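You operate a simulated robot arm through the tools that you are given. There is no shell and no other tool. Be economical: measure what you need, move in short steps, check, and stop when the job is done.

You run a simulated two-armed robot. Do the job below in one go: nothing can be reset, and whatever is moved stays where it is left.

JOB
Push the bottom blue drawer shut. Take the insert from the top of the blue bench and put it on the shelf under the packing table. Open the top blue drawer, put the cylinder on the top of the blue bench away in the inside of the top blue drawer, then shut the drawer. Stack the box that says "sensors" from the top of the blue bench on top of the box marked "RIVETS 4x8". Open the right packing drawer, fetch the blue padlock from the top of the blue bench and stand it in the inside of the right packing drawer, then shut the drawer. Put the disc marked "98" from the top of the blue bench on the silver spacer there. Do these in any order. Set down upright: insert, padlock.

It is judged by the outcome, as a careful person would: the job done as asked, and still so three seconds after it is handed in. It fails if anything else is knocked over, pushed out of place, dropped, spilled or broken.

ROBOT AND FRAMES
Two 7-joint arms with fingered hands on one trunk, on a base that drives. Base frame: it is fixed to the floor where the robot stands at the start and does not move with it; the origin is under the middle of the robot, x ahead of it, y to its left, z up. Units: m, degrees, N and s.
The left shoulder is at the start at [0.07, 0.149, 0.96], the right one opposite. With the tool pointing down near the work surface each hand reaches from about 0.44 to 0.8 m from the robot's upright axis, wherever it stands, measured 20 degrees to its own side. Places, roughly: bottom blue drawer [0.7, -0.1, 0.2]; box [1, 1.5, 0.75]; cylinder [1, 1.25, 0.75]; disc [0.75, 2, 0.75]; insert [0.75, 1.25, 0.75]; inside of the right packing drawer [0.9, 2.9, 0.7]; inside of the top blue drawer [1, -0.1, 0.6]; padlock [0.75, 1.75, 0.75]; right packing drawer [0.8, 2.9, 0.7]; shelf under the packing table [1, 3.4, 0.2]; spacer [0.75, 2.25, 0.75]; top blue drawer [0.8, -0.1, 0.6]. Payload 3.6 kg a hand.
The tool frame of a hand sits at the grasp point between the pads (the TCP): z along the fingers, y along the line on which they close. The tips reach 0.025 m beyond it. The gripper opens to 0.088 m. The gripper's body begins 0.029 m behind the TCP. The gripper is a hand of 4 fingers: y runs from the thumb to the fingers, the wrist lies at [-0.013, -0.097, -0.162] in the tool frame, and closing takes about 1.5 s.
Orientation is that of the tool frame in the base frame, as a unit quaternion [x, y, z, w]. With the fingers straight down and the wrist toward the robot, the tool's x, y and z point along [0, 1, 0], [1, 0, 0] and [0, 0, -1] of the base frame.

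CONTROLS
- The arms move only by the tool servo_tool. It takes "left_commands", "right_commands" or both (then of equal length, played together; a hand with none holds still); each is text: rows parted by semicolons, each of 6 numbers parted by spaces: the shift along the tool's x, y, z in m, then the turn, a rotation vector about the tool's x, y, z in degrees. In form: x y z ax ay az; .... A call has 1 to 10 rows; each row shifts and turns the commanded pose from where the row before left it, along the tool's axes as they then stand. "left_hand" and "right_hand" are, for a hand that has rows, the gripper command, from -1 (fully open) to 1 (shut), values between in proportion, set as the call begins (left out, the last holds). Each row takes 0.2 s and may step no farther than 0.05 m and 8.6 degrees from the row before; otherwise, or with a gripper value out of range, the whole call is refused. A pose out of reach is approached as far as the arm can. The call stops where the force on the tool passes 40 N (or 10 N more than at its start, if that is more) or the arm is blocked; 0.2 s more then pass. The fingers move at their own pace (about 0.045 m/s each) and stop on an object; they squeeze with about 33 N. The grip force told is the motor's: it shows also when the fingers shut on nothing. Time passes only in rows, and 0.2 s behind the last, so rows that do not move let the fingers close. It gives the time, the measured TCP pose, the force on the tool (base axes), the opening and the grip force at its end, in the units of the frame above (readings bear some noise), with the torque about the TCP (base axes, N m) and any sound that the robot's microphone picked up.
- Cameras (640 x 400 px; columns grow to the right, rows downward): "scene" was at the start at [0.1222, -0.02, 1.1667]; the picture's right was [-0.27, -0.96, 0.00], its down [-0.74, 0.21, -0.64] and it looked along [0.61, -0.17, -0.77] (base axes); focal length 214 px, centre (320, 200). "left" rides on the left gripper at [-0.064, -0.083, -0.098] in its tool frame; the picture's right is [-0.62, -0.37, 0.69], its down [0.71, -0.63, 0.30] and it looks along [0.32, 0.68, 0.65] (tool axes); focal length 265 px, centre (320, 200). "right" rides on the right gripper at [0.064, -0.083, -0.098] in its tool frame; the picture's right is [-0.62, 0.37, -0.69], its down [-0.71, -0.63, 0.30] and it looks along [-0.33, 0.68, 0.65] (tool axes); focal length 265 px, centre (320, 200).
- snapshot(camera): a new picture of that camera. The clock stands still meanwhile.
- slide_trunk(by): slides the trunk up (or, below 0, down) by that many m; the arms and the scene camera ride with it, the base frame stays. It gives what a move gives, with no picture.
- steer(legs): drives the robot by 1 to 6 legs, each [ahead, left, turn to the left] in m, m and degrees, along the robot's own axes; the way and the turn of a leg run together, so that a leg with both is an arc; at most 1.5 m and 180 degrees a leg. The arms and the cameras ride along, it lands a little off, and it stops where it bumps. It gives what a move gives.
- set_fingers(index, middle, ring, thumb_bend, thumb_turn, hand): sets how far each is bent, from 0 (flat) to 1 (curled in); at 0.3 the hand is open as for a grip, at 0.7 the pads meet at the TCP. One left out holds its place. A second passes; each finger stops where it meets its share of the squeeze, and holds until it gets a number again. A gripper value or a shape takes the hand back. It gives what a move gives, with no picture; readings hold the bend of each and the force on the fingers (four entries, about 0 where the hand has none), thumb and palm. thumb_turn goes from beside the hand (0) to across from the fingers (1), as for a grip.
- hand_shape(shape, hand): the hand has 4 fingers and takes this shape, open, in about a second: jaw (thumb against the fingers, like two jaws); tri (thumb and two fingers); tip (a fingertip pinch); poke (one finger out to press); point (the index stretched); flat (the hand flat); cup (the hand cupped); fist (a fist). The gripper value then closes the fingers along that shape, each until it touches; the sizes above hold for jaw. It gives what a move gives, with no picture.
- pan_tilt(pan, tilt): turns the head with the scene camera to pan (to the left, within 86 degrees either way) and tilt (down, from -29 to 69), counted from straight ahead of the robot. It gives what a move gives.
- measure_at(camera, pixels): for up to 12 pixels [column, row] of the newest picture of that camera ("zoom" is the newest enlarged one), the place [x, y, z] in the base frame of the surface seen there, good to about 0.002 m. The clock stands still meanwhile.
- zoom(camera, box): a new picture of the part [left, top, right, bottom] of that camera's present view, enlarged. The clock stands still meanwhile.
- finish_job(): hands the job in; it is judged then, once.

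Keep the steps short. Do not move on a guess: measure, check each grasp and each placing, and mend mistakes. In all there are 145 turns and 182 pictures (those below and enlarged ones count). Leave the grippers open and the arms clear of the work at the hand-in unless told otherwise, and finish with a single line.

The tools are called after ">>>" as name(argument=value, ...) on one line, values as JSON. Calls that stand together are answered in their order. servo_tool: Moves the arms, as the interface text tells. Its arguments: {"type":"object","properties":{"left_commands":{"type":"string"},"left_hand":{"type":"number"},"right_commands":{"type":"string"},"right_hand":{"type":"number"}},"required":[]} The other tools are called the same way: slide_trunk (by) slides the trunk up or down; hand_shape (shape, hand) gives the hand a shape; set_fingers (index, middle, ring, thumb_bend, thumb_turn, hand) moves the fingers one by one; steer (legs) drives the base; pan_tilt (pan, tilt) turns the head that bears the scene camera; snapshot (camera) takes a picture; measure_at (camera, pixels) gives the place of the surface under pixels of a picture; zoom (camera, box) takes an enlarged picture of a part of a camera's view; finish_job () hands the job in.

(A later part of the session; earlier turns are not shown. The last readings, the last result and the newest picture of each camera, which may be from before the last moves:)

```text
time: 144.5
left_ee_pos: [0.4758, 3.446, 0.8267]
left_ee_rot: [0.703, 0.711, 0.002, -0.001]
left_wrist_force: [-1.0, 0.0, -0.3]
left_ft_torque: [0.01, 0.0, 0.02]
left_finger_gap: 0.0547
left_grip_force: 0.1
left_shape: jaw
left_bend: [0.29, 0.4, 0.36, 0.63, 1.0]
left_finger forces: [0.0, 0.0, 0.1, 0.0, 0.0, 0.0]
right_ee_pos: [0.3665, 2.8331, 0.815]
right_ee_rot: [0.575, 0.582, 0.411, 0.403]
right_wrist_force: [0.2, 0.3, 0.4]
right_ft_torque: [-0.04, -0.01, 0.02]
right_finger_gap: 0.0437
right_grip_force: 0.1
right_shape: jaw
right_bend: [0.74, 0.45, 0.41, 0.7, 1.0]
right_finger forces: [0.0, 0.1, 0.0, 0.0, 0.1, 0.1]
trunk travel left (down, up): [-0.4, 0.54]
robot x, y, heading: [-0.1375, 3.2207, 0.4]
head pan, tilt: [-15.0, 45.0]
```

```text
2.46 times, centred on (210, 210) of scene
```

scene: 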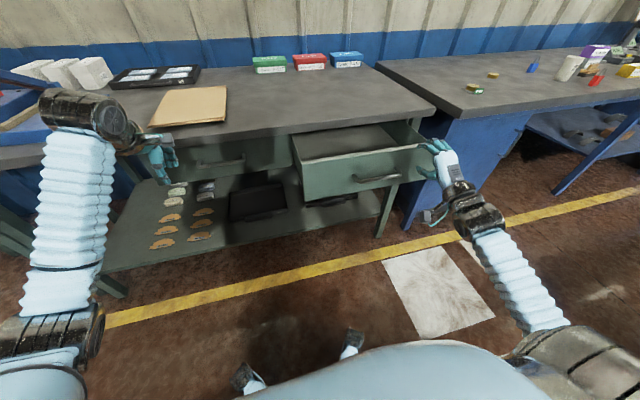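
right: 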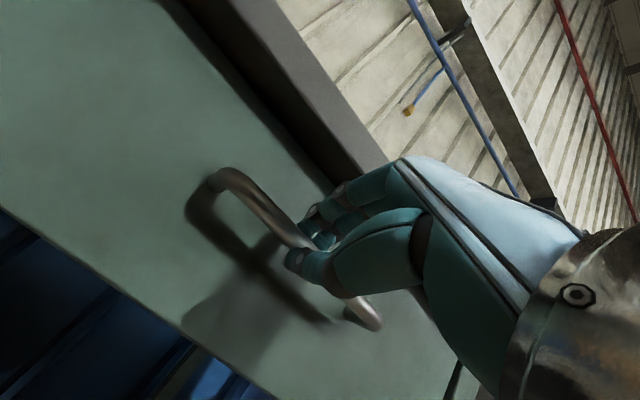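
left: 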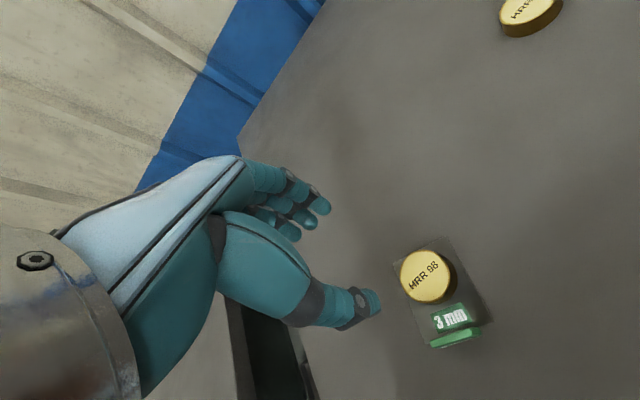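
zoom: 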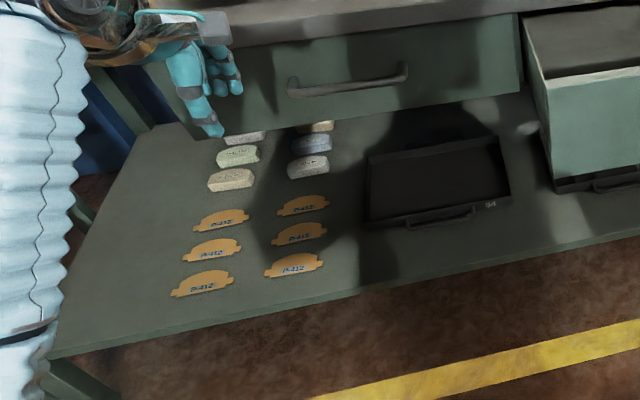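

The packing drawer's floor is at z = 0.661, with room at [0.54, 2.92]. On the shelf (z = 0.225) a free spot lies near [0.72, 3.40]. Now for the cylinder: I back off, drive along to y of about 1.5, raise the trunk, and turn the right hand down again.

>>> steer(legs=[[-0.12, 0, 0], [0, -1.0, 0], [0, -0.75, 0]])

>>> slide_trunk(by=0.13)

>>> servo_tool(right_commands="0 0 0 8 0 0; 0 0 0 8 0 0; 0 0 0 8 0 0; 0 0 0 8 0 0; 0 0 0 8 0 0; 0 0 0 8 0 0; 0 0 0 8 0 0; 0 0 0 8 0 0; 0 0 0 6 0 0; 0.04 0.02 0 0 0 0", right_hand=-1)

>>> servo_tool(right_commands="0 0.04 -0.02 0 0 0; 0 0.04 -0.02 0 0 0; 0.03 0.03 0 0 0 0; 0 0 0 0 0 0", left_commands="0 0 0 0 0 0; 0 0 0 0 0 0; 0 0 0 0 0 0; 0 0 0 0 0 0", left_hand=-1)

>>> snapshot(camera="scene")

```text
time: 168.2
left_ee_pos: [0.3892, 1.7539, 0.8245]
left_ee_rot: [0.698, 0.716, 0.001, 0.0]
left_wrist_force: [-0.1, 0.0, 0.2]
left_ft_torque: [-0.01, 0.04, 0.0]
left_finger_gap: 0.055
left_grip_force: 0.0
left_shape: jaw
left_bend: [0.29, 0.4, 0.36, 0.63, 1.0]
left_finger forces: [0.0, 0.1, 0.1, 0.1, 0.0, 0.0]
right_ee_pos: [0.2868, 1.1399, 0.8147]
right_ee_rot: [0.57, 0.586, 0.414, 0.399]
right_wrist_force: [0.5, 0.1, 0.6]
right_ft_torque: [-0.01, 0.0, 0.02]
right_finger_gap: 0.0438
right_grip_force: 0.0
right_shape: jaw
right_bend: [0.74, 0.45, 0.41, 0.7, 1.0]
right_finger forces: [0.0, 0.1, 0.0, 0.0, 0.1, 0.0]
trunk travel left (down, up): [-0.4, 0.54]
robot x, y, heading: [-0.2225, 1.522, 1.4]
head pan, tilt: [-15.0, 45.0]
```

```text
time: 169.8
left_ee_pos: [0.389, 1.7523, 0.9557]
left_ee_rot: [0.697, 0.717, 0.001, 0.0]
left_wrist_force: [-0.1, -0.1, -0.8]
left_ft_torque: [-0.01, -0.01, 0.0]
left_finger_gap: 0.0548
left_grip_force: 0.0
left_shape: jaw
left_bend: [0.29, 0.4, 0.36, 0.63, 1.0]
left_finger forces: [0.0, 0.0, 0.0, 0.1, 0.1, 0.0]
right_ee_pos: [0.2875, 1.1398, 0.9433]
right_ee_rot: [0.571, 0.586, 0.413, 0.4]
right_wrist_force: [-0.9, 0.0, 0.6]
right_ft_torque: [-0.01, -0.01, 0.02]
right_finger_gap: 0.0439
right_grip_force: 0.1
right_shape: jaw
right_bend: [0.74, 0.45, 0.41, 0.7, 1.0]
right_finger forces: [0.1, 0.0, 0.0, 0.1, 0.1, 0.1]
trunk travel left (down, up): [-0.53, 0.41]
robot x, y, heading: [-0.2219, 1.5169, 1.5]
head pan, tilt: [-15.0, 45.0]
```

```text
time: 172.0
left_ee_pos: [0.3898, 1.7555, 0.9536]
left_ee_rot: [0.698, 0.716, -0.001, 0.0]
left_wrist_force: [0.1, 0.9, -0.2]
left_ft_torque: [0.02, -0.02, 0.02]
left_finger_gap: 0.0545
left_grip_force: 0.0
left_shape: jaw
left_bend: [0.29, 0.4, 0.36, 0.63, 1.0]
left_finger forces: [0.1, 0.0, 0.1, 0.0, 0.0, 0.0]
right_ee_pos: [0.3048, 1.1815, 0.9432]
right_ee_rot: [0.697, 0.717, 0.0, -0.001]
right_wrist_force: [0.5, -0.1, 1.5]
right_ft_torque: [0.0, 0.01, 0.0]
right_finger_gap: 0.0872
right_grip_force: 0.2
right_shape: jaw
right_bend: [0.3, 0.3, 0.3, 0.3, 0.98]
right_finger forces: [0.0, 0.1, 0.0, 0.1, 0.1, 0.0]
trunk travel left (down, up): [-0.53, 0.41]
robot x, y, heading: [-0.2254, 1.5231, 1.4]
head pan, tilt: [-15.0, 45.0]
```

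```text
time: 173.0
left_ee_pos: [0.3872, 1.7543, 0.9552]
left_ee_rot: [0.698, 0.716, 0.002, 0.0]
left_wrist_force: [0.3, -1.2, 0.7]
left_ft_torque: [-0.03, -0.01, -0.01]
left_finger_gap: 0.0878
left_grip_force: 0.0
left_shape: jaw
left_bend: [0.3, 0.3, 0.3, 0.3, 0.98]
left_finger forces: [0.1, 0.0, 0.1, 0.1, 0.0, 0.0]
right_ee_pos: [0.415, 1.2125, 0.9842]
right_ee_rot: [0.697, 0.717, 0.003, 0.0]
right_wrist_force: [-0.3, -0.3, 0.2]
right_ft_torque: [0.0, 0.0, -0.03]
right_finger_gap: 0.0878
right_grip_force: 0.1
right_shape: jaw
right_bend: [0.3, 0.3, 0.3, 0.3, 0.98]
right_finger forces: [0.0, 0.0, 0.1, 0.0, 0.0, 0.0]
trunk travel left (down, up): [-0.53, 0.41]
robot x, y, heading: [-0.2221, 1.5238, 1.3]
head pan, tilt: [-15.0, 45.0]
```

```text
113 pictures are left
```

scene: 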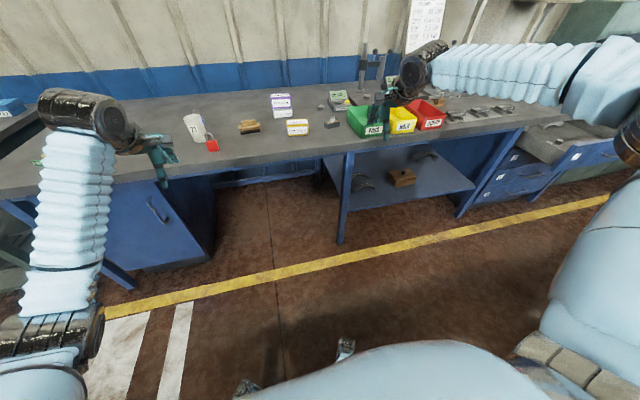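

I measure the cylinder and the tall stand near it before moving in.

>>> zoom(camera="scene", box=[290, 30, 450, 150])

>>> measure_at(camera="scene", pixels=[[363, 75], [383, 70], [379, 95], [363, 55], [322, 106], [340, 98], [332, 122], [380, 57]])

```text
3.33 times, centred on (370, 90) of scene
```

zoom: 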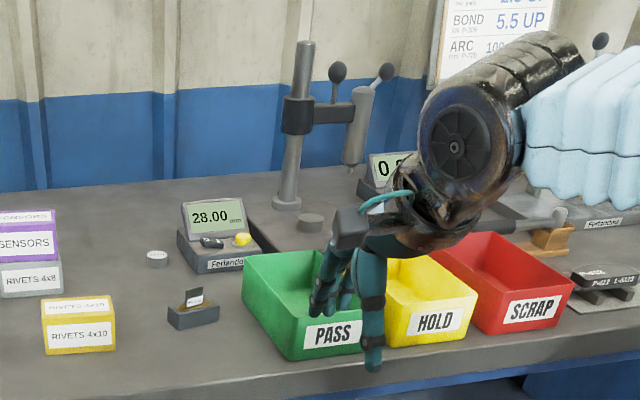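

```text
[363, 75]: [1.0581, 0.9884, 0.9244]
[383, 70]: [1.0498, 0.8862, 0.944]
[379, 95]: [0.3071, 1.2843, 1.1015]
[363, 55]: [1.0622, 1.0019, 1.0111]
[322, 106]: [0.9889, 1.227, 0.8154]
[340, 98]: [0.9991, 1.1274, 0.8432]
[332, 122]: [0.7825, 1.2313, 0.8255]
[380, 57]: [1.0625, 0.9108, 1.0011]
```

The stand is at [1.06, 1.0], clear of the cylinder at [0.987, 1.228]. I draw the hand in a bit, then drive ahead.

>>> servo_tool(right_commands="0.04 -0.03 0 0 0 0; 0.03 -0.02 0 0 0 0; 0 0 0 0 0 0")

>>> steer(legs=[[0.55, -0.05, -1.3]])

>>> pan_tilt(pan=-15, tilt=45)

>>> snapshot(camera="scene")

>>> snapshot(camera="right")

```text
time: 173.8
left_ee_pos: [0.3877, 1.7525, 0.9545]
left_ee_rot: [0.698, 0.716, 0.001, -0.001]
left_wrist_force: [-0.6, 0.2, 0.2]
left_ft_torque: [-0.03, 0.03, -0.04]
left_finger_gap: 0.0873
left_grip_force: 0.1
left_shape: jaw
left_bend: [0.3, 0.3, 0.3, 0.3, 0.98]
left_finger forces: [0.0, 0.0, 0.1, 0.1, 0.1, 0.0]
right_ee_pos: [0.364, 1.2799, 0.9833]
right_ee_rot: [0.697, 0.717, 0.002, -0.001]
right_wrist_force: [0.2, -0.1, -0.5]
right_ft_torque: [0.0, 0.04, 0.01]
right_finger_gap: 0.0876
right_grip_force: 0.0
right_shape: jaw
right_bend: [0.3, 0.3, 0.3, 0.3, 0.98]
right_finger forces: [0.0, 0.0, 0.0, 0.0, 0.1, 0.0]
trunk travel left (down, up): [-0.53, 0.41]
robot x, y, heading: [-0.2229, 1.5233, 1.2]
head pan, tilt: [-15.0, 45.0]
```

```text
time: 181.2
left_ee_pos: [0.9367, 1.7113, 0.9557]
left_ee_rot: [0.7, 0.715, 0.002, 0.0]
left_wrist_force: [-0.3, -0.9, -0.7]
left_ft_torque: [0.0, 0.03, 0.0]
left_finger_gap: 0.0879
left_grip_force: 0.1
left_shape: jaw
left_bend: [0.3, 0.3, 0.3, 0.3, 0.98]
left_finger forces: [0.0, 0.0, 0.1, 0.0, 0.1, 0.1]
right_ee_pos: [0.9102, 1.2396, 0.984]
right_ee_rot: [0.698, 0.716, 0.003, 0.0]
right_wrist_force: [-1.1, 1.1, -0.2]
right_ft_torque: [0.02, -0.01, 0.01]
right_finger_gap: 0.0876
right_grip_force: 0.1
right_shape: jaw
right_bend: [0.3, 0.3, 0.3, 0.3, 0.98]
right_finger forces: [0.0, 0.1, 0.0, 0.0, 0.0, 0.0]
trunk travel left (down, up): [-0.53, 0.41]
robot x, y, heading: [0.3271, 1.4811, 1.1]
head pan, tilt: [-15.0, 45.0]
```

```text
time: 181.8
left_ee_pos: [0.9371, 1.7113, 0.9563]
left_ee_rot: [0.699, 0.715, 0.0, 0.001]
left_wrist_force: [0.3, -0.6, -0.4]
left_ft_torque: [-0.03, 0.02, -0.04]
left_finger_gap: 0.0877
left_grip_force: 0.0
left_shape: jaw
left_bend: [0.3, 0.3, 0.3, 0.3, 0.98]
left_finger forces: [0.0, 0.0, 0.0, 0.1, 0.0, 0.0]
right_ee_pos: [0.9095, 1.2395, 0.9831]
right_ee_rot: [0.698, 0.716, 0.002, 0.0]
right_wrist_force: [-0.3, 0.2, 0.3]
right_ft_torque: [0.02, 0.03, -0.04]
right_finger_gap: 0.0878
right_grip_force: 0.1
right_shape: jaw
right_bend: [0.3, 0.3, 0.3, 0.3, 0.98]
right_finger forces: [0.0, 0.0, 0.0, 0.0, 0.0, 0.1]
trunk travel left (down, up): [-0.53, 0.41]
robot x, y, heading: [0.3247, 1.4813, 1.1]
head pan, tilt: [-15.0, 45.0]
```

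```text
111 pictures are left
```

scene: 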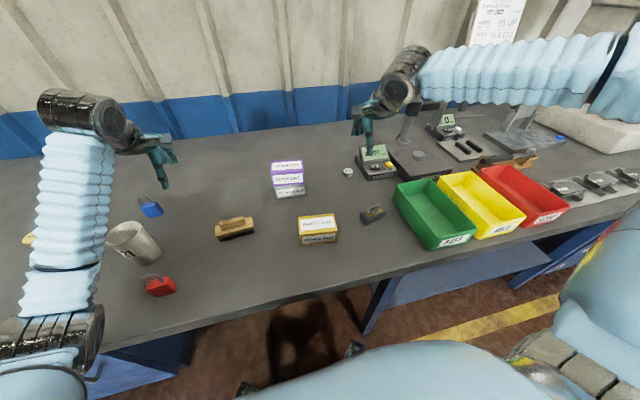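

```text
110 pictures are left
```

right: 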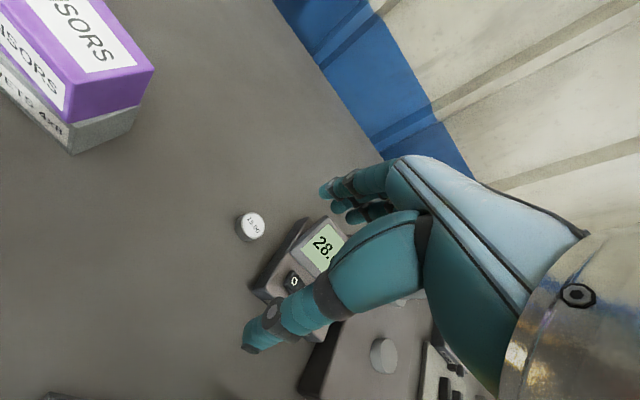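

>>> zoom(camera="right", box=[210, 180, 370, 280])

>>> measure_at(camera="zoom", pixels=[[170, 175], [120, 175], [195, 215], [210, 165], [160, 125], [120, 220], [165, 405], [230, 310], [325, 200], [420, 145], [250, 270]])

```text
4.00 times, centred on (290, 230) of right
```

zoom: 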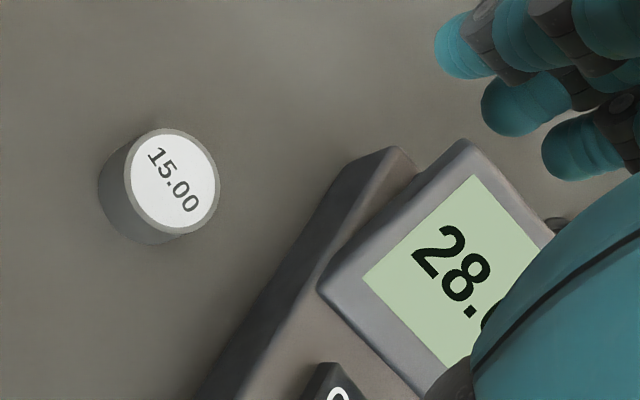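

```text
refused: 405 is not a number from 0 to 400
```

>>> measure_at(camera="zoom", pixels=[[173, 182], [133, 190], [205, 220], [213, 180], [165, 133], [220, 385], [270, 290], [325, 200], [385, 155], [340, 260], [465, 150]])

```text
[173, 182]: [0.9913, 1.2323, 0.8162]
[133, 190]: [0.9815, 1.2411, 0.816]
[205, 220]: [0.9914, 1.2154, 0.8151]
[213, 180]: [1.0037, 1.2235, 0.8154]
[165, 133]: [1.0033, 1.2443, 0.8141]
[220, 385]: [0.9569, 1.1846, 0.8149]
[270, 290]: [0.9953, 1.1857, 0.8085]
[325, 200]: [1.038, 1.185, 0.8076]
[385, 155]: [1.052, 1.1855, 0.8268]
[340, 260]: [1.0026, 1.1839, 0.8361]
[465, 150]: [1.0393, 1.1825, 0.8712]
```

The cylinder's centre is [0.9925, 1.232], 30 mm across; the readout's side is at y = 1.185, so I aim 6 mm to the left of centre for clearance. First above it.

>>> servo_tool(right_commands="-0.002 0.042 0 0 0 0; -0.0015 0.041 0 0 0 0; 0 0 0.04 0 0 0; 0 0 0.04 0 0 0; 0 0 0 0 0 0")

>>> snapshot(camera="right")

>>> zoom(camera="scene", box=[310, 90, 440, 190])

```text
time: 183.0
left_ee_pos: [0.9366, 1.7111, 0.956]
left_ee_rot: [0.699, 0.715, 0.0, 0.0]
left_wrist_force: [0.6, 0.0, 1.0]
left_ft_torque: [0.0, -0.01, 0.01]
left_finger_gap: 0.0874
left_grip_force: 0.0
left_shape: jaw
left_bend: [0.3, 0.3, 0.3, 0.3, 0.98]
left_finger forces: [0.0, 0.1, 0.0, 0.1, 0.0, 0.0]
right_ee_pos: [0.9918, 1.2386, 0.9063]
right_ee_rot: [0.699, 0.715, 0.003, 0.001]
right_wrist_force: [-0.1, 0.4, -0.5]
right_ft_torque: [0.0, -0.01, -0.03]
right_finger_gap: 0.0875
right_grip_force: 0.1
right_shape: jaw
right_bend: [0.3, 0.3, 0.3, 0.3, 0.98]
right_finger forces: [0.1, 0.0, 0.0, 0.0, 0.1, 0.1]
trunk travel left (down, up): [-0.53, 0.41]
robot x, y, heading: [0.3227, 1.4792, 0.8]
head pan, tilt: [-15.0, 45.0]
```

```text
108 pictures are left
```

right: 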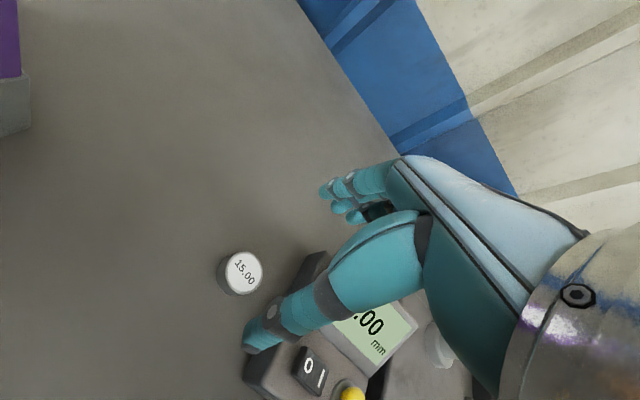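

```text
4.00 times, centred on (375, 140) of scene
```

zoom: 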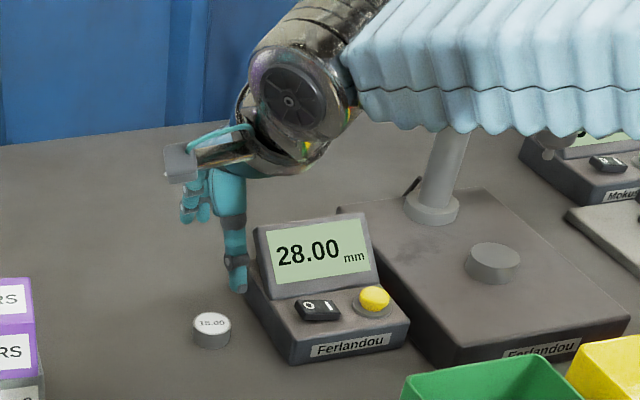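

>>> servo_tool(right_commands="0 0 0.025 0 0 0; 0 0 0.02 0 0 0; 0 0 0.015 0 0 0; 0 0 0.01 0 0 0; 0 0 0.005 0 0 0; 0 0 0 0 0 0")

>>> snapshot(camera="right")

>>> zoom(camera="scene", box=[310, 90, 440, 190])

```text
time: 184.4
left_ee_pos: [0.9387, 1.7116, 0.9552]
left_ee_rot: [0.7, 0.714, 0.002, 0.001]
left_wrist_force: [-0.3, -0.1, -0.7]
left_ft_torque: [-0.03, -0.02, 0.0]
left_finger_gap: 0.0878
left_grip_force: 0.0
left_shape: jaw
left_bend: [0.3, 0.3, 0.3, 0.3, 0.98]
left_finger forces: [0.1, 0.1, 0.0, 0.0, 0.0, 0.0]
right_ee_pos: [0.9936, 1.2389, 0.8299]
right_ee_rot: [0.698, 0.716, 0.002, -0.001]
right_wrist_force: [0.1, 0.2, -1.1]
right_ft_torque: [0.02, -0.01, 0.03]
right_finger_gap: 0.0876
right_grip_force: 0.1
right_shape: jaw
right_bend: [0.3, 0.3, 0.3, 0.3, 0.98]
right_finger forces: [0.2, 0.0, 0.0, 0.0, 0.0, 0.1]
trunk travel left (down, up): [-0.53, 0.41]
robot x, y, heading: [0.324, 1.4821, 1.1]
head pan, tilt: [-15.0, 45.0]
```

```text
106 pictures are left
```

right: 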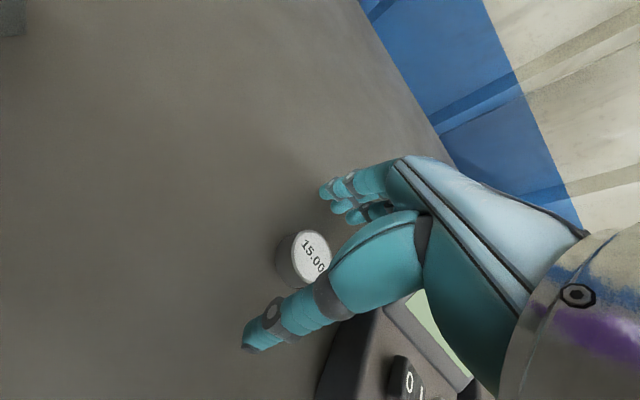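

```text
4.00 times, centred on (375, 140) of scene
```

zoom: 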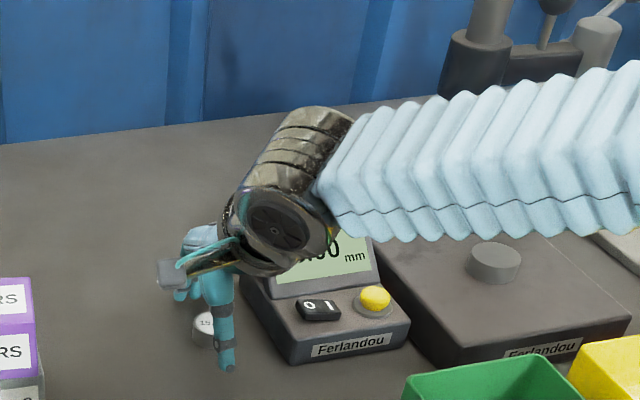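

No contact with the readout. I close on the cylinder.

>>> servo_tool(right_commands="0 0 0 0 0 0; 0 0 0 0 0 0; 0 0 0 0 0 0; 0 0 0 0 0 0; 0 0 0 0 0 0; 0 0 0 0 0 0; 0 0 0 0 0 0; 0 0 0 0 0 0", right_hand=1)

>>> snapshot(camera="right")

```text
time: 186.2
left_ee_pos: [0.9374, 1.7114, 0.9564]
left_ee_rot: [0.699, 0.715, 0.001, 0.0]
left_wrist_force: [-0.9, -0.4, -0.4]
left_ft_torque: [0.04, -0.02, 0.0]
left_finger_gap: 0.0873
left_grip_force: 0.0
left_shape: jaw
left_bend: [0.3, 0.3, 0.3, 0.3, 0.98]
left_finger forces: [0.1, 0.1, 0.0, 0.0, 0.0, 0.0]
right_ee_pos: [0.9926, 1.2389, 0.8299]
right_ee_rot: [0.698, 0.716, 0.002, 0.0]
right_wrist_force: [0.2, -0.5, -0.6]
right_ft_torque: [-0.02, -0.01, -0.01]
right_finger_gap: 0.0225
right_grip_force: 33.1
right_shape: jaw
right_bend: [0.73, 0.54, 0.64, 0.75, 1.0]
right_finger forces: [14.9, 9.7, 4.2, 0.0, 27.5, 0.0]
trunk travel left (down, up): [-0.53, 0.41]
robot x, y, heading: [0.3249, 1.4781, 1.0]
head pan, tilt: [-15.0, 45.0]
```

```text
104 pictures are left
```

right: 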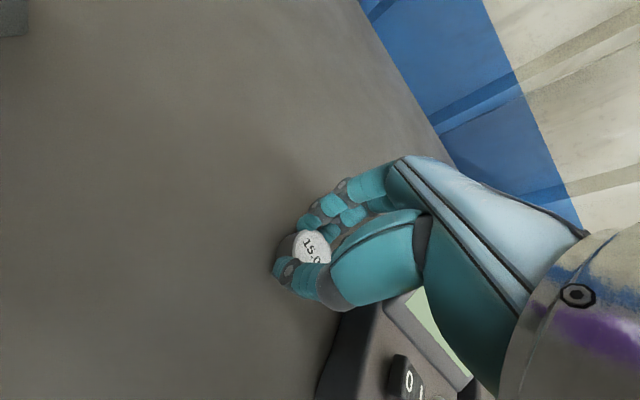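

I lift straight up and check the hold.

>>> servo_tool(right_commands="0 0 -0.02 0 0 0; 0 0 -0.04 0 0 0; 0 0 -0.04 0 0 0; 0 0 -0.04 0 0 0; 0 0 -0.03 0 0 0; 0 0 0 0 0 0")

>>> snapshot(camera="right")

>>> measure_at(camera="right", pixels=[[310, 246]])

```text
time: 187.6
left_ee_pos: [0.9368, 1.7115, 0.9556]
left_ee_rot: [0.7, 0.715, 0.0, -0.001]
left_wrist_force: [-0.9, -0.1, -0.4]
left_ft_torque: [-0.03, 0.0, -0.03]
left_finger_gap: 0.0877
left_grip_force: 0.0
left_shape: jaw
left_bend: [0.3, 0.3, 0.3, 0.3, 0.98]
left_finger forces: [0.0, 0.0, 0.1, 0.0, 0.0, 0.0]
right_ee_pos: [0.9912, 1.2361, 0.9986]
right_ee_rot: [0.698, 0.716, 0.002, -0.001]
right_wrist_force: [-0.2, 0.5, -1.3]
right_ft_torque: [0.02, 0.04, 0.0]
right_finger_gap: 0.0222
right_grip_force: 33.0
right_shape: jaw
right_bend: [0.73, 0.54, 0.64, 0.75, 1.0]
right_finger forces: [14.9, 9.8, 4.2, 0.0, 27.3, 0.0]
trunk travel left (down, up): [-0.53, 0.41]
robot x, y, heading: [0.3277, 1.4834, 1.1]
head pan, tilt: [-15.0, 45.0]
```

```text
103 pictures are left
```

right: 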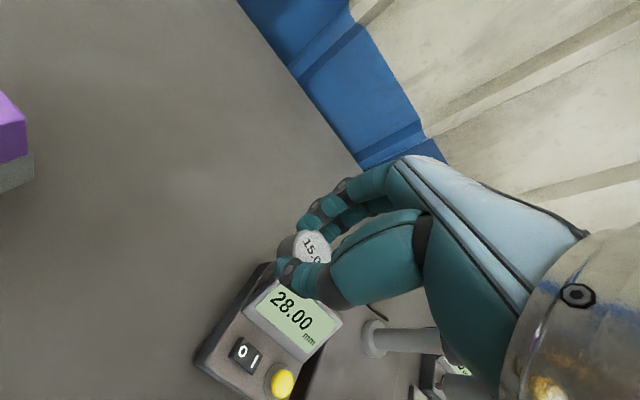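

```text
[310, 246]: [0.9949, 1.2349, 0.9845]
```

Held firmly. I back off and drive right to the open blue drawer.

>>> steer(legs=[[-0.5, 0, -1.0], [0, -1.36, 0]])

>>> pan_tilt(pan=-20, tilt=50)

>>> snapshot(camera="scene")

```text
time: 211.2
left_ee_pos: [0.4582, 0.3478, 0.9555]
left_ee_rot: [0.704, 0.71, 0.0, -0.001]
left_wrist_force: [-0.2, -0.2, -0.9]
left_ft_torque: [-0.01, 0.03, -0.02]
left_finger_gap: 0.0879
left_grip_force: 0.0
left_shape: jaw
left_bend: [0.3, 0.3, 0.3, 0.3, 0.98]
left_finger forces: [0.0, 0.1, 0.1, 0.0, 0.0, 0.1]
right_ee_pos: [0.5046, -0.1292, 0.9987]
right_ee_rot: [0.703, 0.711, 0.002, -0.001]
right_wrist_force: [0.0, -0.8, -0.7]
right_ft_torque: [0.0, 0.0, 0.01]
right_finger_gap: 0.022
right_grip_force: 33.2
right_shape: jaw
right_bend: [0.73, 0.54, 0.64, 0.76, 0.99]
right_finger forces: [16.3, 10.9, 5.9, 0.0, 26.9, 0.0]
trunk travel left (down, up): [-0.53, 0.41]
robot x, y, heading: [-0.1583, 0.1235, 0.2]
head pan, tilt: [-15.0, 45.0]
```

```text
time: 211.8
left_ee_pos: [0.4592, 0.3469, 0.9558]
left_ee_rot: [0.705, 0.71, 0.002, 0.0]
left_wrist_force: [0.0, -0.1, -0.2]
left_ft_torque: [-0.02, 0.0, 0.0]
left_finger_gap: 0.0874
left_grip_force: 0.0
left_shape: jaw
left_bend: [0.3, 0.3, 0.3, 0.3, 0.98]
left_finger forces: [0.0, 0.0, 0.0, 0.0, 0.0, 0.0]
right_ee_pos: [0.5034, -0.1295, 0.9986]
right_ee_rot: [0.703, 0.711, 0.002, 0.0]
right_wrist_force: [-0.5, 0.3, -0.8]
right_ft_torque: [0.02, 0.0, -0.02]
right_finger_gap: 0.0218
right_grip_force: 32.7
right_shape: jaw
right_bend: [0.73, 0.54, 0.64, 0.76, 0.99]
right_finger forces: [16.2, 10.9, 5.9, 0.1, 26.9, 0.0]
trunk travel left (down, up): [-0.53, 0.41]
robot x, y, heading: [-0.1549, 0.1225, 0.3]
head pan, tilt: [-20.0, 50.0]
```

```text
102 pictures are left
```

scene: 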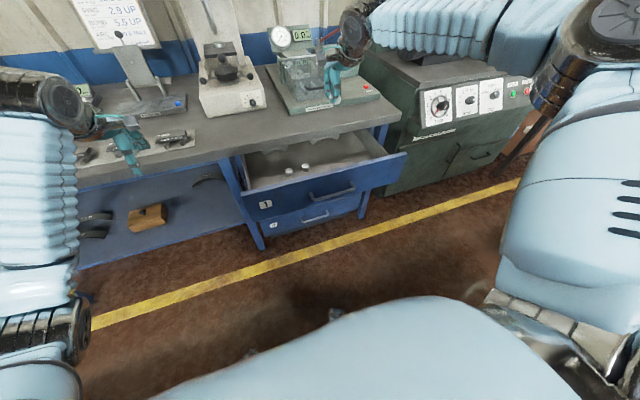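

The drawer holds two small discs too. I measure its contents for a free spot.

>>> zoom(camera="scene", box=[230, 120, 410, 220])

>>> measure_at(camera="scene", pixels=[[290, 169], [306, 166], [340, 165], [355, 175], [320, 180], [370, 160], [300, 185], [395, 155], [345, 180]])

```text
3.56 times, centred on (320, 170) of scene
```

zoom: 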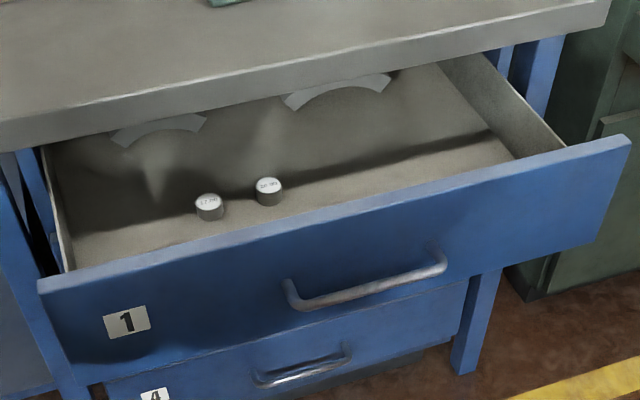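

```text
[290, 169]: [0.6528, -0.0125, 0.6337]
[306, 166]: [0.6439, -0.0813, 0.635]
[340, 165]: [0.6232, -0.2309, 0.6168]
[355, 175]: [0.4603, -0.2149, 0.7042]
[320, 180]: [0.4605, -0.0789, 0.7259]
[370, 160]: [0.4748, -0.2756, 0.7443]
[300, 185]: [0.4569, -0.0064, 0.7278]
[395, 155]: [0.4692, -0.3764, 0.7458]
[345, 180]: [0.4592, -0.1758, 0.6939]
```

A free spot is at [0.575, -0.20]. I move over it and lower the trunk by 0.2 m.

>>> servo_tool(right_commands="-0.035 0.036 0 0 0 0; -0.035 0.036 0 0 0 0; 0 0 0 0 0 0")

>>> slide_trunk(by=-0.17)

>>> snapshot(camera="right")

>>> snapshot(camera="scene")

```text
refused: row 1 steps farther than a row can; nothing moved
```

```text
time: 213.8
left_ee_pos: [0.4576, 0.3476, 0.786]
left_ee_rot: [0.704, 0.71, 0.002, -0.001]
left_wrist_force: [-1.2, -0.6, -0.1]
left_ft_torque: [0.01, -0.02, 0.01]
left_finger_gap: 0.0873
left_grip_force: 0.0
left_shape: jaw
left_bend: [0.3, 0.3, 0.3, 0.3, 0.98]
left_finger forces: [0.0, 0.0, 0.1, 0.1, 0.0, 0.0]
right_ee_pos: [0.5044, -0.13, 0.8282]
right_ee_rot: [0.703, 0.711, 0.003, 0.0]
right_wrist_force: [0.0, -1.1, -1.0]
right_ft_torque: [-0.01, -0.04, 0.02]
right_finger_gap: 0.0223
right_grip_force: 32.8
right_shape: jaw
right_bend: [0.73, 0.54, 0.64, 0.76, 0.99]
right_finger forces: [16.3, 10.9, 6.0, 0.0, 26.8, 0.0]
trunk travel left (down, up): [-0.36, 0.58]
robot x, y, heading: [-0.1559, 0.126, 0.3]
head pan, tilt: [-20.0, 50.0]
```

```text
100 pictures are left
```

right: 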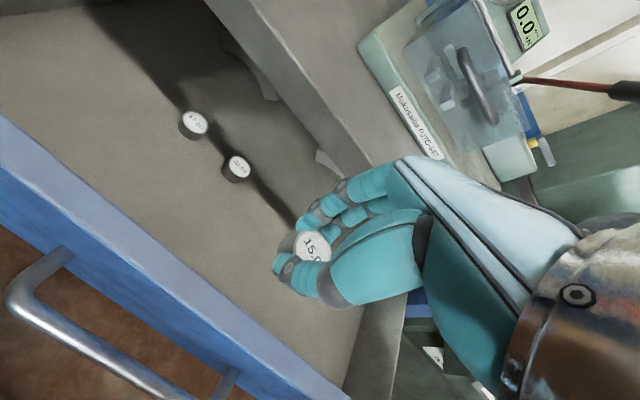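

```text
99 pictures are left
```

scene: 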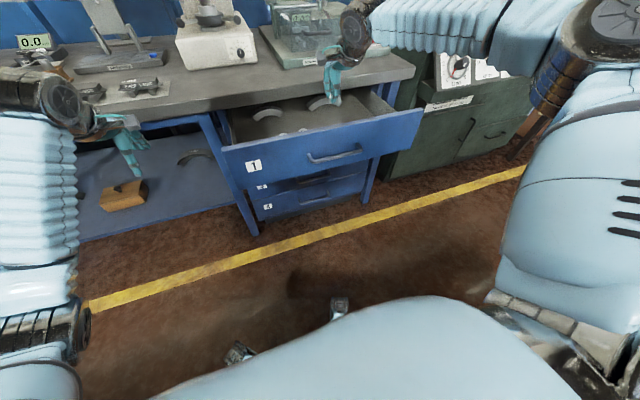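

I drive 6 cm ahead, move 7 cm to the right, and lower the hand into the drawer.

>>> steer(legs=[[0.065, 0, 0]])

>>> servo_tool(right_commands="-0.035 0.002 0 0 0 0; -0.035 0.002 0 0 0 0; 0 0 0.04 0 0 0; 0 0 0.04 0 0 0; 0 0 0.04 0 0 0; 0 0 0 0 0 0")

>>> snapshot(camera="right")

>>> zoom(camera="scene", box=[210, 50, 450, 200])

```text
time: 215.3
left_ee_pos: [0.5254, 0.3448, 0.7841]
left_ee_rot: [0.705, 0.71, 0.001, -0.001]
left_wrist_force: [0.5, 0.1, -0.3]
left_ft_torque: [0.0, 0.02, 0.0]
left_finger_gap: 0.0875
left_grip_force: 0.1
left_shape: jaw
left_bend: [0.3, 0.3, 0.3, 0.3, 0.98]
left_finger forces: [0.1, 0.1, 0.1, 0.0, 0.0, 0.0]
right_ee_pos: [0.5703, -0.1307, 0.8272]
right_ee_rot: [0.704, 0.71, 0.002, -0.001]
right_wrist_force: [-0.4, 0.4, -1.7]
right_ft_torque: [0.01, -0.03, 0.02]
right_finger_gap: 0.0221
right_grip_force: 33.3
right_shape: jaw
right_bend: [0.73, 0.54, 0.64, 0.76, 0.99]
right_finger forces: [16.1, 10.8, 5.9, 0.0, 26.9, 0.0]
trunk travel left (down, up): [-0.36, 0.58]
robot x, y, heading: [-0.0878, 0.1249, 0.3]
head pan, tilt: [-20.0, 50.0]
```

```text
time: 216.7
left_ee_pos: [0.5254, 0.3462, 0.7858]
left_ee_rot: [0.704, 0.71, 0.002, 0.001]
left_wrist_force: [-0.4, -0.4, 0.3]
left_ft_torque: [0.0, -0.01, 0.06]
left_finger_gap: 0.0878
left_grip_force: 0.1
left_shape: jaw
left_bend: [0.3, 0.3, 0.3, 0.3, 0.98]
left_finger forces: [0.0, 0.1, 0.1, 0.0, 0.0, 0.0]
right_ee_pos: [0.5745, -0.1988, 0.7047]
right_ee_rot: [0.704, 0.71, 0.003, 0.001]
right_wrist_force: [-0.9, 0.3, -1.0]
right_ft_torque: [0.02, 0.0, -0.02]
right_finger_gap: 0.0221
right_grip_force: 33.1
right_shape: jaw
right_bend: [0.73, 0.54, 0.71, 0.76, 0.99]
right_finger forces: [16.3, 10.9, 6.1, 0.0, 26.7, 0.1]
trunk travel left (down, up): [-0.36, 0.58]
robot x, y, heading: [-0.0875, 0.1256, 0.2]
head pan, tilt: [-20.0, 50.0]
```

```text
98 pictures are left
```

right: 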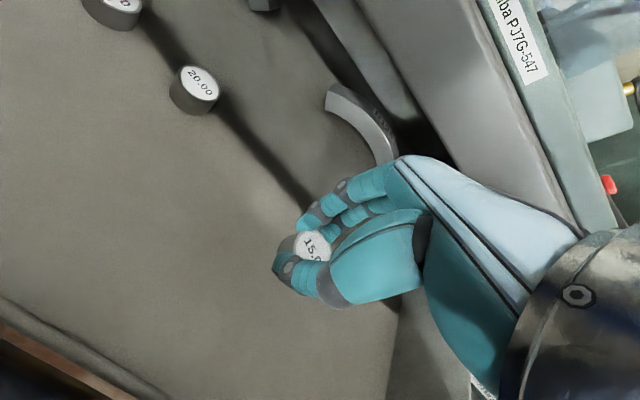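

```text
2.67 times, centred on (330, 125) of scene
```

zoom: 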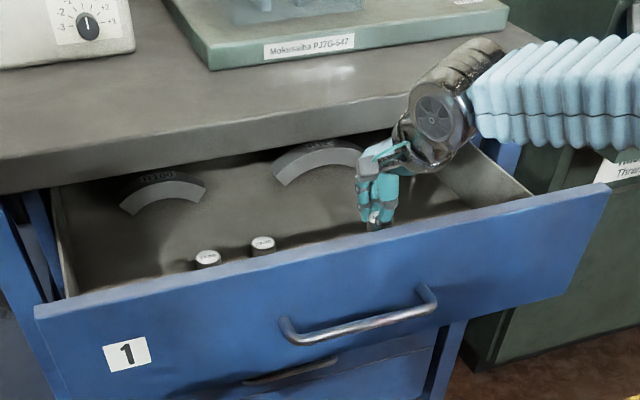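

All clear. I lower the last 6 cm slowly.

>>> servo_tool(right_commands="0 0 0.025 0 0 0; 0 0 0.02 0 0 0; 0 0 0.008 0 0 0; 0 0 0.003 0 0 0; 0 0 0.002 0 0 0; 0 0 0 0 0 0")

```text
time: 218.1
left_ee_pos: [0.5236, 0.3465, 0.7853]
left_ee_rot: [0.705, 0.71, 0.001, 0.0]
left_wrist_force: [-0.5, -0.3, -0.4]
left_ft_torque: [-0.02, 0.03, -0.02]
left_finger_gap: 0.0876
left_grip_force: 0.0
left_shape: jaw
left_bend: [0.3, 0.3, 0.3, 0.3, 0.98]
left_finger forces: [0.1, 0.0, 0.2, 0.0, 0.0, 0.0]
right_ee_pos: [0.5753, -0.1985, 0.6501]
right_ee_rot: [0.705, 0.709, 0.004, 0.001]
right_wrist_force: [2.3, -1.3, 9.0]
right_ft_torque: [0.85, 1.11, 0.07]
right_finger_gap: 0.0219
right_grip_force: 33.1
right_shape: jaw
right_bend: [0.73, 0.54, 0.71, 0.76, 0.99]
right_finger forces: [16.3, 10.9, 6.3, 0.0, 26.7, 0.0]
trunk travel left (down, up): [-0.36, 0.58]
robot x, y, heading: [-0.0862, 0.1296, -0.0]
head pan, tilt: [-20.0, 50.0]
```

The torque shows that the hand camera touches the drawer front's top edge (about [0.455, -0.105]). I rise, turn the hand 30° so that the camera swings inward, and come down again.

>>> servo_tool(right_commands="0 0 -0.03 0 0 0; 0 0.008 0 0 0 7.5; 0 0 0 0 0 7.5; 0 0 0 0 0 7.5; 0 0 0 0 0 7.5; 0 0 0.02 0 0 0; 0 0 0.008 0 0 0; 0 0 0.004 0 0 0; 0 0 0 0 0 0")

>>> zoom(camera="scene", box=[210, 50, 450, 200])

```text
time: 220.1
left_ee_pos: [0.5244, 0.3469, 0.7858]
left_ee_rot: [0.705, 0.709, 0.001, -0.001]
left_wrist_force: [0.5, 0.3, -0.2]
left_ft_torque: [0.0, -0.02, -0.01]
left_finger_gap: 0.0878
left_grip_force: 0.0
left_shape: jaw
left_bend: [0.3, 0.3, 0.3, 0.3, 0.98]
left_finger forces: [0.0, 0.1, 0.0, 0.0, 0.1, 0.0]
right_ee_pos: [0.582, -0.1984, 0.6484]
right_ee_rot: [0.864, 0.504, 0.001, 0.0]
right_wrist_force: [0.8, -0.1, -1.2]
right_ft_torque: [0.05, -0.03, 0.05]
right_finger_gap: 0.0221
right_grip_force: 33.4
right_shape: jaw
right_bend: [0.73, 0.54, 0.71, 0.76, 0.99]
right_finger forces: [16.3, 10.8, 6.3, 0.0, 26.6, 0.0]
trunk travel left (down, up): [-0.36, 0.58]
robot x, y, heading: [-0.0842, 0.1284, 0.5]
head pan, tilt: [-20.0, 50.0]
```

```text
2.67 times, centred on (330, 125) of scene
```

zoom: 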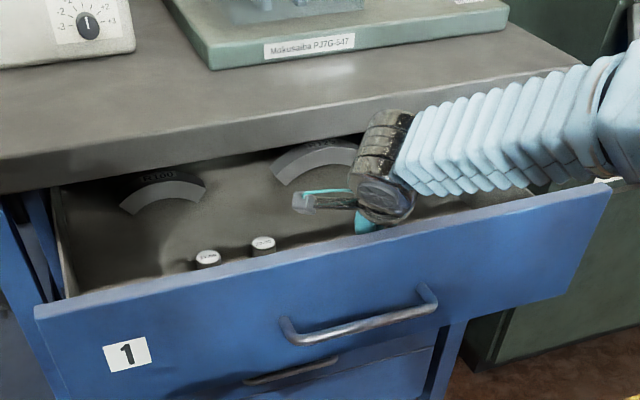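

Clear now. I lower by a few mm more until the cylinder rests.

>>> servo_tool(right_commands="0 0 0.002 0 0 0; 0 0 0.0015 0 0 0; 0 0 0 0 0 0")

```text
time: 220.9
left_ee_pos: [0.5233, 0.3475, 0.7846]
left_ee_rot: [0.704, 0.71, -0.001, 0.0]
left_wrist_force: [-0.2, 0.1, 0.2]
left_ft_torque: [0.0, -0.01, 0.02]
left_finger_gap: 0.0878
left_grip_force: 0.1
left_shape: jaw
left_bend: [0.3, 0.3, 0.3, 0.3, 0.98]
left_finger forces: [0.0, 0.0, 0.0, 0.0, 0.0, 0.0]
right_ee_pos: [0.5828, -0.1992, 0.6447]
right_ee_rot: [0.864, 0.504, 0.003, 0.0]
right_wrist_force: [0.0, 0.3, 0.9]
right_ft_torque: [0.01, -0.05, -0.03]
right_finger_gap: 0.0218
right_grip_force: 32.6
right_shape: jaw
right_bend: [0.73, 0.54, 0.71, 0.76, 0.99]
right_finger forces: [16.6, 10.9, 6.3, 0.0, 27.0, 0.0]
trunk travel left (down, up): [-0.36, 0.58]
robot x, y, heading: [-0.0851, 0.1252, 0.2]
head pan, tilt: [-20.0, 50.0]
```

It rests (force turned positive). I open partway and rise.

>>> servo_tool(right_commands="0 0 0 0 0 0; 0 0 0 0 0 0; 0 0 0 0 0 0; 0 0 -0.02 0 0 0; 0 0 -0.04 0 0 0; 0 0 -0.04 0 0 0; 0 0 -0.04 0 0 0; 0 0 -0.04 0 0 0; 0 -0.03 -0.02 0 0 0; 0 0 0 0 0 0", right_hand=-0.1)

>>> snapshot(camera="scene")

>>> snapshot(camera="right")

```text
time: 223.1
left_ee_pos: [0.5258, 0.3459, 0.7845]
left_ee_rot: [0.705, 0.71, 0.0, -0.001]
left_wrist_force: [0.3, 0.0, 1.0]
left_ft_torque: [-0.01, 0.0, 0.0]
left_finger_gap: 0.0879
left_grip_force: 0.0
left_shape: jaw
left_bend: [0.3, 0.3, 0.3, 0.3, 0.98]
left_finger forces: [0.1, 0.0, 0.0, 0.0, 0.1, 0.0]
right_ee_pos: [0.5576, -0.1854, 0.8442]
right_ee_rot: [0.864, 0.503, 0.003, 0.0]
right_wrist_force: [-0.1, 0.4, 0.1]
right_ft_torque: [0.01, 0.0, -0.01]
right_finger_gap: 0.048
right_grip_force: 0.1
right_shape: jaw
right_bend: [0.74, 0.42, 0.39, 0.67, 1.0]
right_finger forces: [0.0, 0.0, 0.1, 0.1, 0.0, 0.0]
trunk travel left (down, up): [-0.36, 0.58]
robot x, y, heading: [-0.0855, 0.1279, 0.4]
head pan, tilt: [-20.0, 50.0]
```

```text
95 pictures are left
```

scene: 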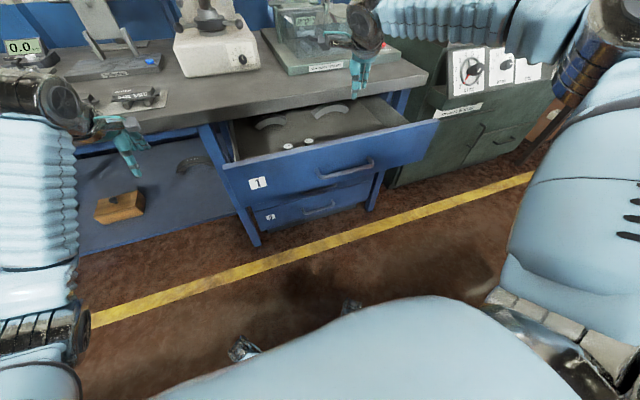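

```text
94 pictures are left
```

right: 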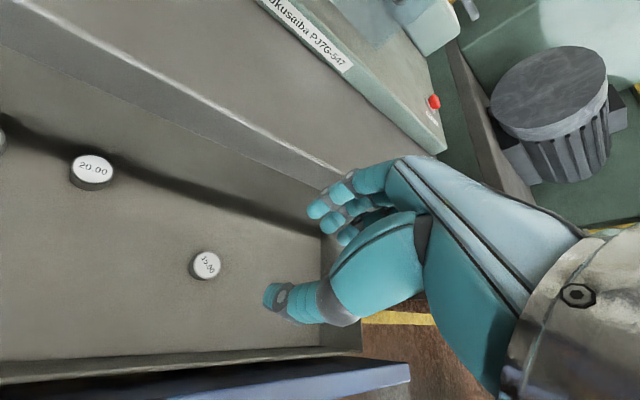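

The cylinder ("15.00") stands in the drawer. To shut it, I back off 0.25 m, square the hand and tilt it forward with fingers closed.

>>> steer(legs=[[-0.25, 0.08, 0]])

>>> servo_tool(right_commands="0 0 0 0 0 -7.5; 0 0 0 0 0 -7.5; 0 0 0 0 0 -7.5; 0 0 0 0 0 -7.5; 0 0 0 -7 0 0; 0 0 0 -7 0 0; 0 0 0 -7 0 0; 0 0 0 -7 0 0; 0 0 0 -7 0 0; 0 0 0 -7 0 0", right_hand=1)

>>> servo_tool(right_commands="0 0 0 -7 0 0; 0 0 0 -7 0 0; 0 0 0 -7 0 0; 0 0 0 -7 0 0; 0 0 0 0 0 0")

>>> snapshot(camera="scene")

```text
time: 226.9
left_ee_pos: [0.2735, 0.4237, 0.784]
left_ee_rot: [0.705, 0.709, 0.001, 0.0]
left_wrist_force: [-0.4, 0.1, -0.5]
left_ft_torque: [0.01, 0.02, -0.01]
left_finger_gap: 0.0877
left_grip_force: 0.0
left_shape: jaw
left_bend: [0.3, 0.3, 0.3, 0.3, 0.98]
left_finger forces: [0.0, 0.0, 0.1, 0.0, 0.0, 0.0]
right_ee_pos: [0.3052, -0.1083, 0.8439]
right_ee_rot: [0.864, 0.503, 0.002, 0.0]
right_wrist_force: [-0.4, -1.2, 0.0]
right_ft_torque: [-0.04, 0.0, 0.03]
right_finger_gap: 0.048
right_grip_force: 0.1
right_shape: jaw
right_bend: [0.74, 0.42, 0.39, 0.67, 1.0]
right_finger forces: [0.0, 0.0, 0.0, 0.1, 0.0, 0.1]
trunk travel left (down, up): [-0.36, 0.58]
robot x, y, heading: [-0.3406, 0.2076, 0.1]
head pan, tilt: [-20.0, 50.0]
```

```text
time: 229.1
left_ee_pos: [0.2738, 0.4242, 0.7851]
left_ee_rot: [0.705, 0.709, 0.0, -0.001]
left_wrist_force: [0.4, 0.1, 0.3]
left_ft_torque: [-0.02, 0.04, 0.03]
left_finger_gap: 0.0881
left_grip_force: 0.0
left_shape: jaw
left_bend: [0.3, 0.3, 0.3, 0.3, 0.98]
left_finger forces: [0.0, 0.0, 0.0, 0.1, 0.1, 0.0]
right_ee_pos: [0.3053, -0.1069, 0.8446]
right_ee_rot: [0.658, 0.661, 0.257, 0.252]
right_wrist_force: [-0.5, 0.5, -0.3]
right_ft_torque: [0.03, -0.01, 0.02]
right_finger_gap: 0.0001
right_grip_force: 32.8
right_shape: jaw
right_bend: [0.7, 0.7, 0.7, 0.41, 1.0]
right_finger forces: [0.1, 0.1, 0.0, 0.0, 0.1, 0.0]
trunk travel left (down, up): [-0.36, 0.58]
robot x, y, heading: [-0.3411, 0.2057, 0.1]
head pan, tilt: [-20.0, 50.0]
```

```text
time: 230.3
left_ee_pos: [0.2726, 0.4252, 0.7853]
left_ee_rot: [0.706, 0.708, 0.002, 0.0]
left_wrist_force: [-0.2, 0.5, 0.4]
left_ft_torque: [0.0, -0.02, 0.02]
left_finger_gap: 0.0876
left_grip_force: 0.0
left_shape: jaw
left_bend: [0.3, 0.3, 0.3, 0.3, 0.98]
left_finger forces: [0.0, 0.1, 0.1, 0.0, 0.0, 0.1]
right_ee_pos: [0.3042, -0.1077, 0.8435]
right_ee_rot: [0.577, 0.58, 0.409, 0.404]
right_wrist_force: [-0.2, -0.4, 0.8]
right_ft_torque: [-0.01, 0.03, 0.01]
right_finger_gap: 0.0
right_grip_force: 32.2
right_shape: jaw
right_bend: [0.7, 0.7, 0.7, 0.73, 1.0]
right_finger forces: [0.0, 0.1, 0.0, 0.1, 0.1, 0.1]
trunk travel left (down, up): [-0.36, 0.58]
robot x, y, heading: [-0.3434, 0.2043, -0.2]
head pan, tilt: [-20.0, 50.0]
```

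```text
93 pictures are left
```

scene: 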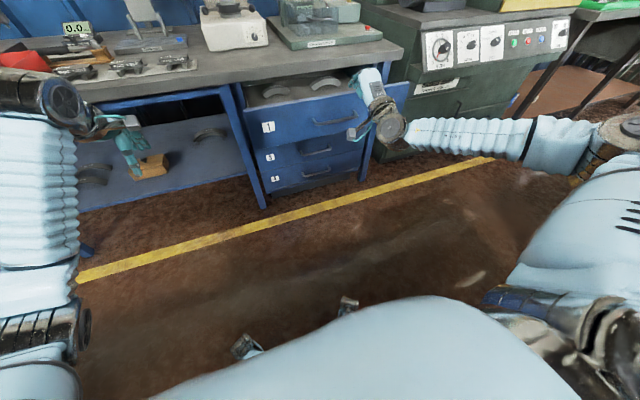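

I bring the closed fingertips in front of the drawer's face, above the bar.

>>> servo_tool(right_commands="0 -0.0273 0.0415 0 0 0; 0 -0.0273 0.0415 0 0 0; 0 -0.0273 0.0415 0 0 0; 0 0 0 0 0 0")

>>> zoom(camera="scene", box=[220, 50, 440, 200])

>>> snapshot(camera="right")

```text
time: 231.3
left_ee_pos: [0.2738, 0.4248, 0.7857]
left_ee_rot: [0.706, 0.708, 0.001, 0.0]
left_wrist_force: [0.0, 0.4, 0.2]
left_ft_torque: [0.0, -0.02, -0.02]
left_finger_gap: 0.0879
left_grip_force: 0.1
left_shape: jaw
left_bend: [0.3, 0.3, 0.3, 0.3, 0.98]
left_finger forces: [0.1, 0.1, 0.1, 0.0, 0.1, 0.0]
right_ee_pos: [0.3739, -0.1113, 0.749]
right_ee_rot: [0.578, 0.58, 0.408, 0.403]
right_wrist_force: [0.3, -0.7, 0.2]
right_ft_torque: [0.02, 0.0, 0.0]
right_finger_gap: 0.0003
right_grip_force: 33.7
right_shape: jaw
right_bend: [0.7, 0.7, 0.7, 0.73, 1.0]
right_finger forces: [0.0, 0.0, 0.0, 0.1, 0.1, 0.0]
right hand out of reach, approached as far as the arm can: row 3
trunk travel left (down, up): [-0.36, 0.58]
robot x, y, heading: [-0.3425, 0.2076, -0.1]
head pan, tilt: [-20.0, 50.0]
```

```text
2.67 times, centred on (330, 125) of scene
```

zoom: 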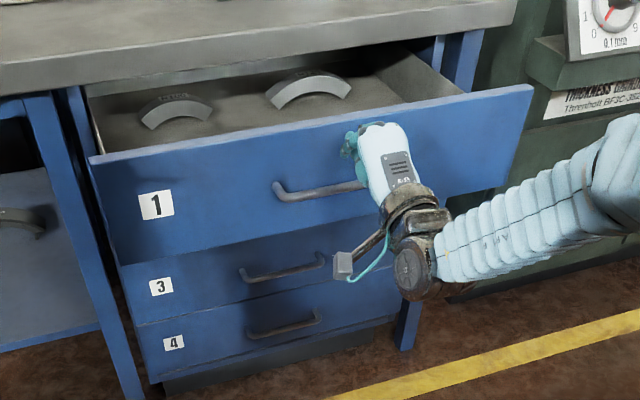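

```text
91 pictures are left
```

right: 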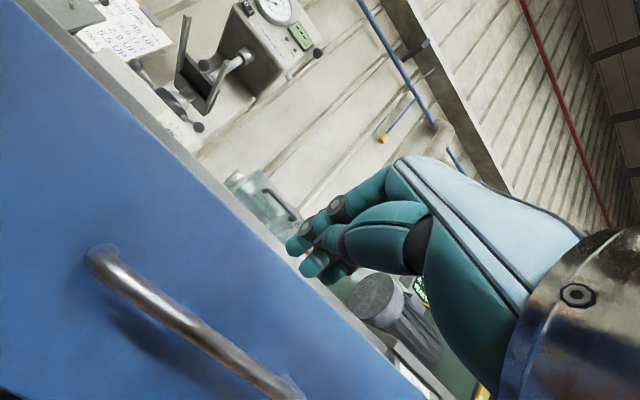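

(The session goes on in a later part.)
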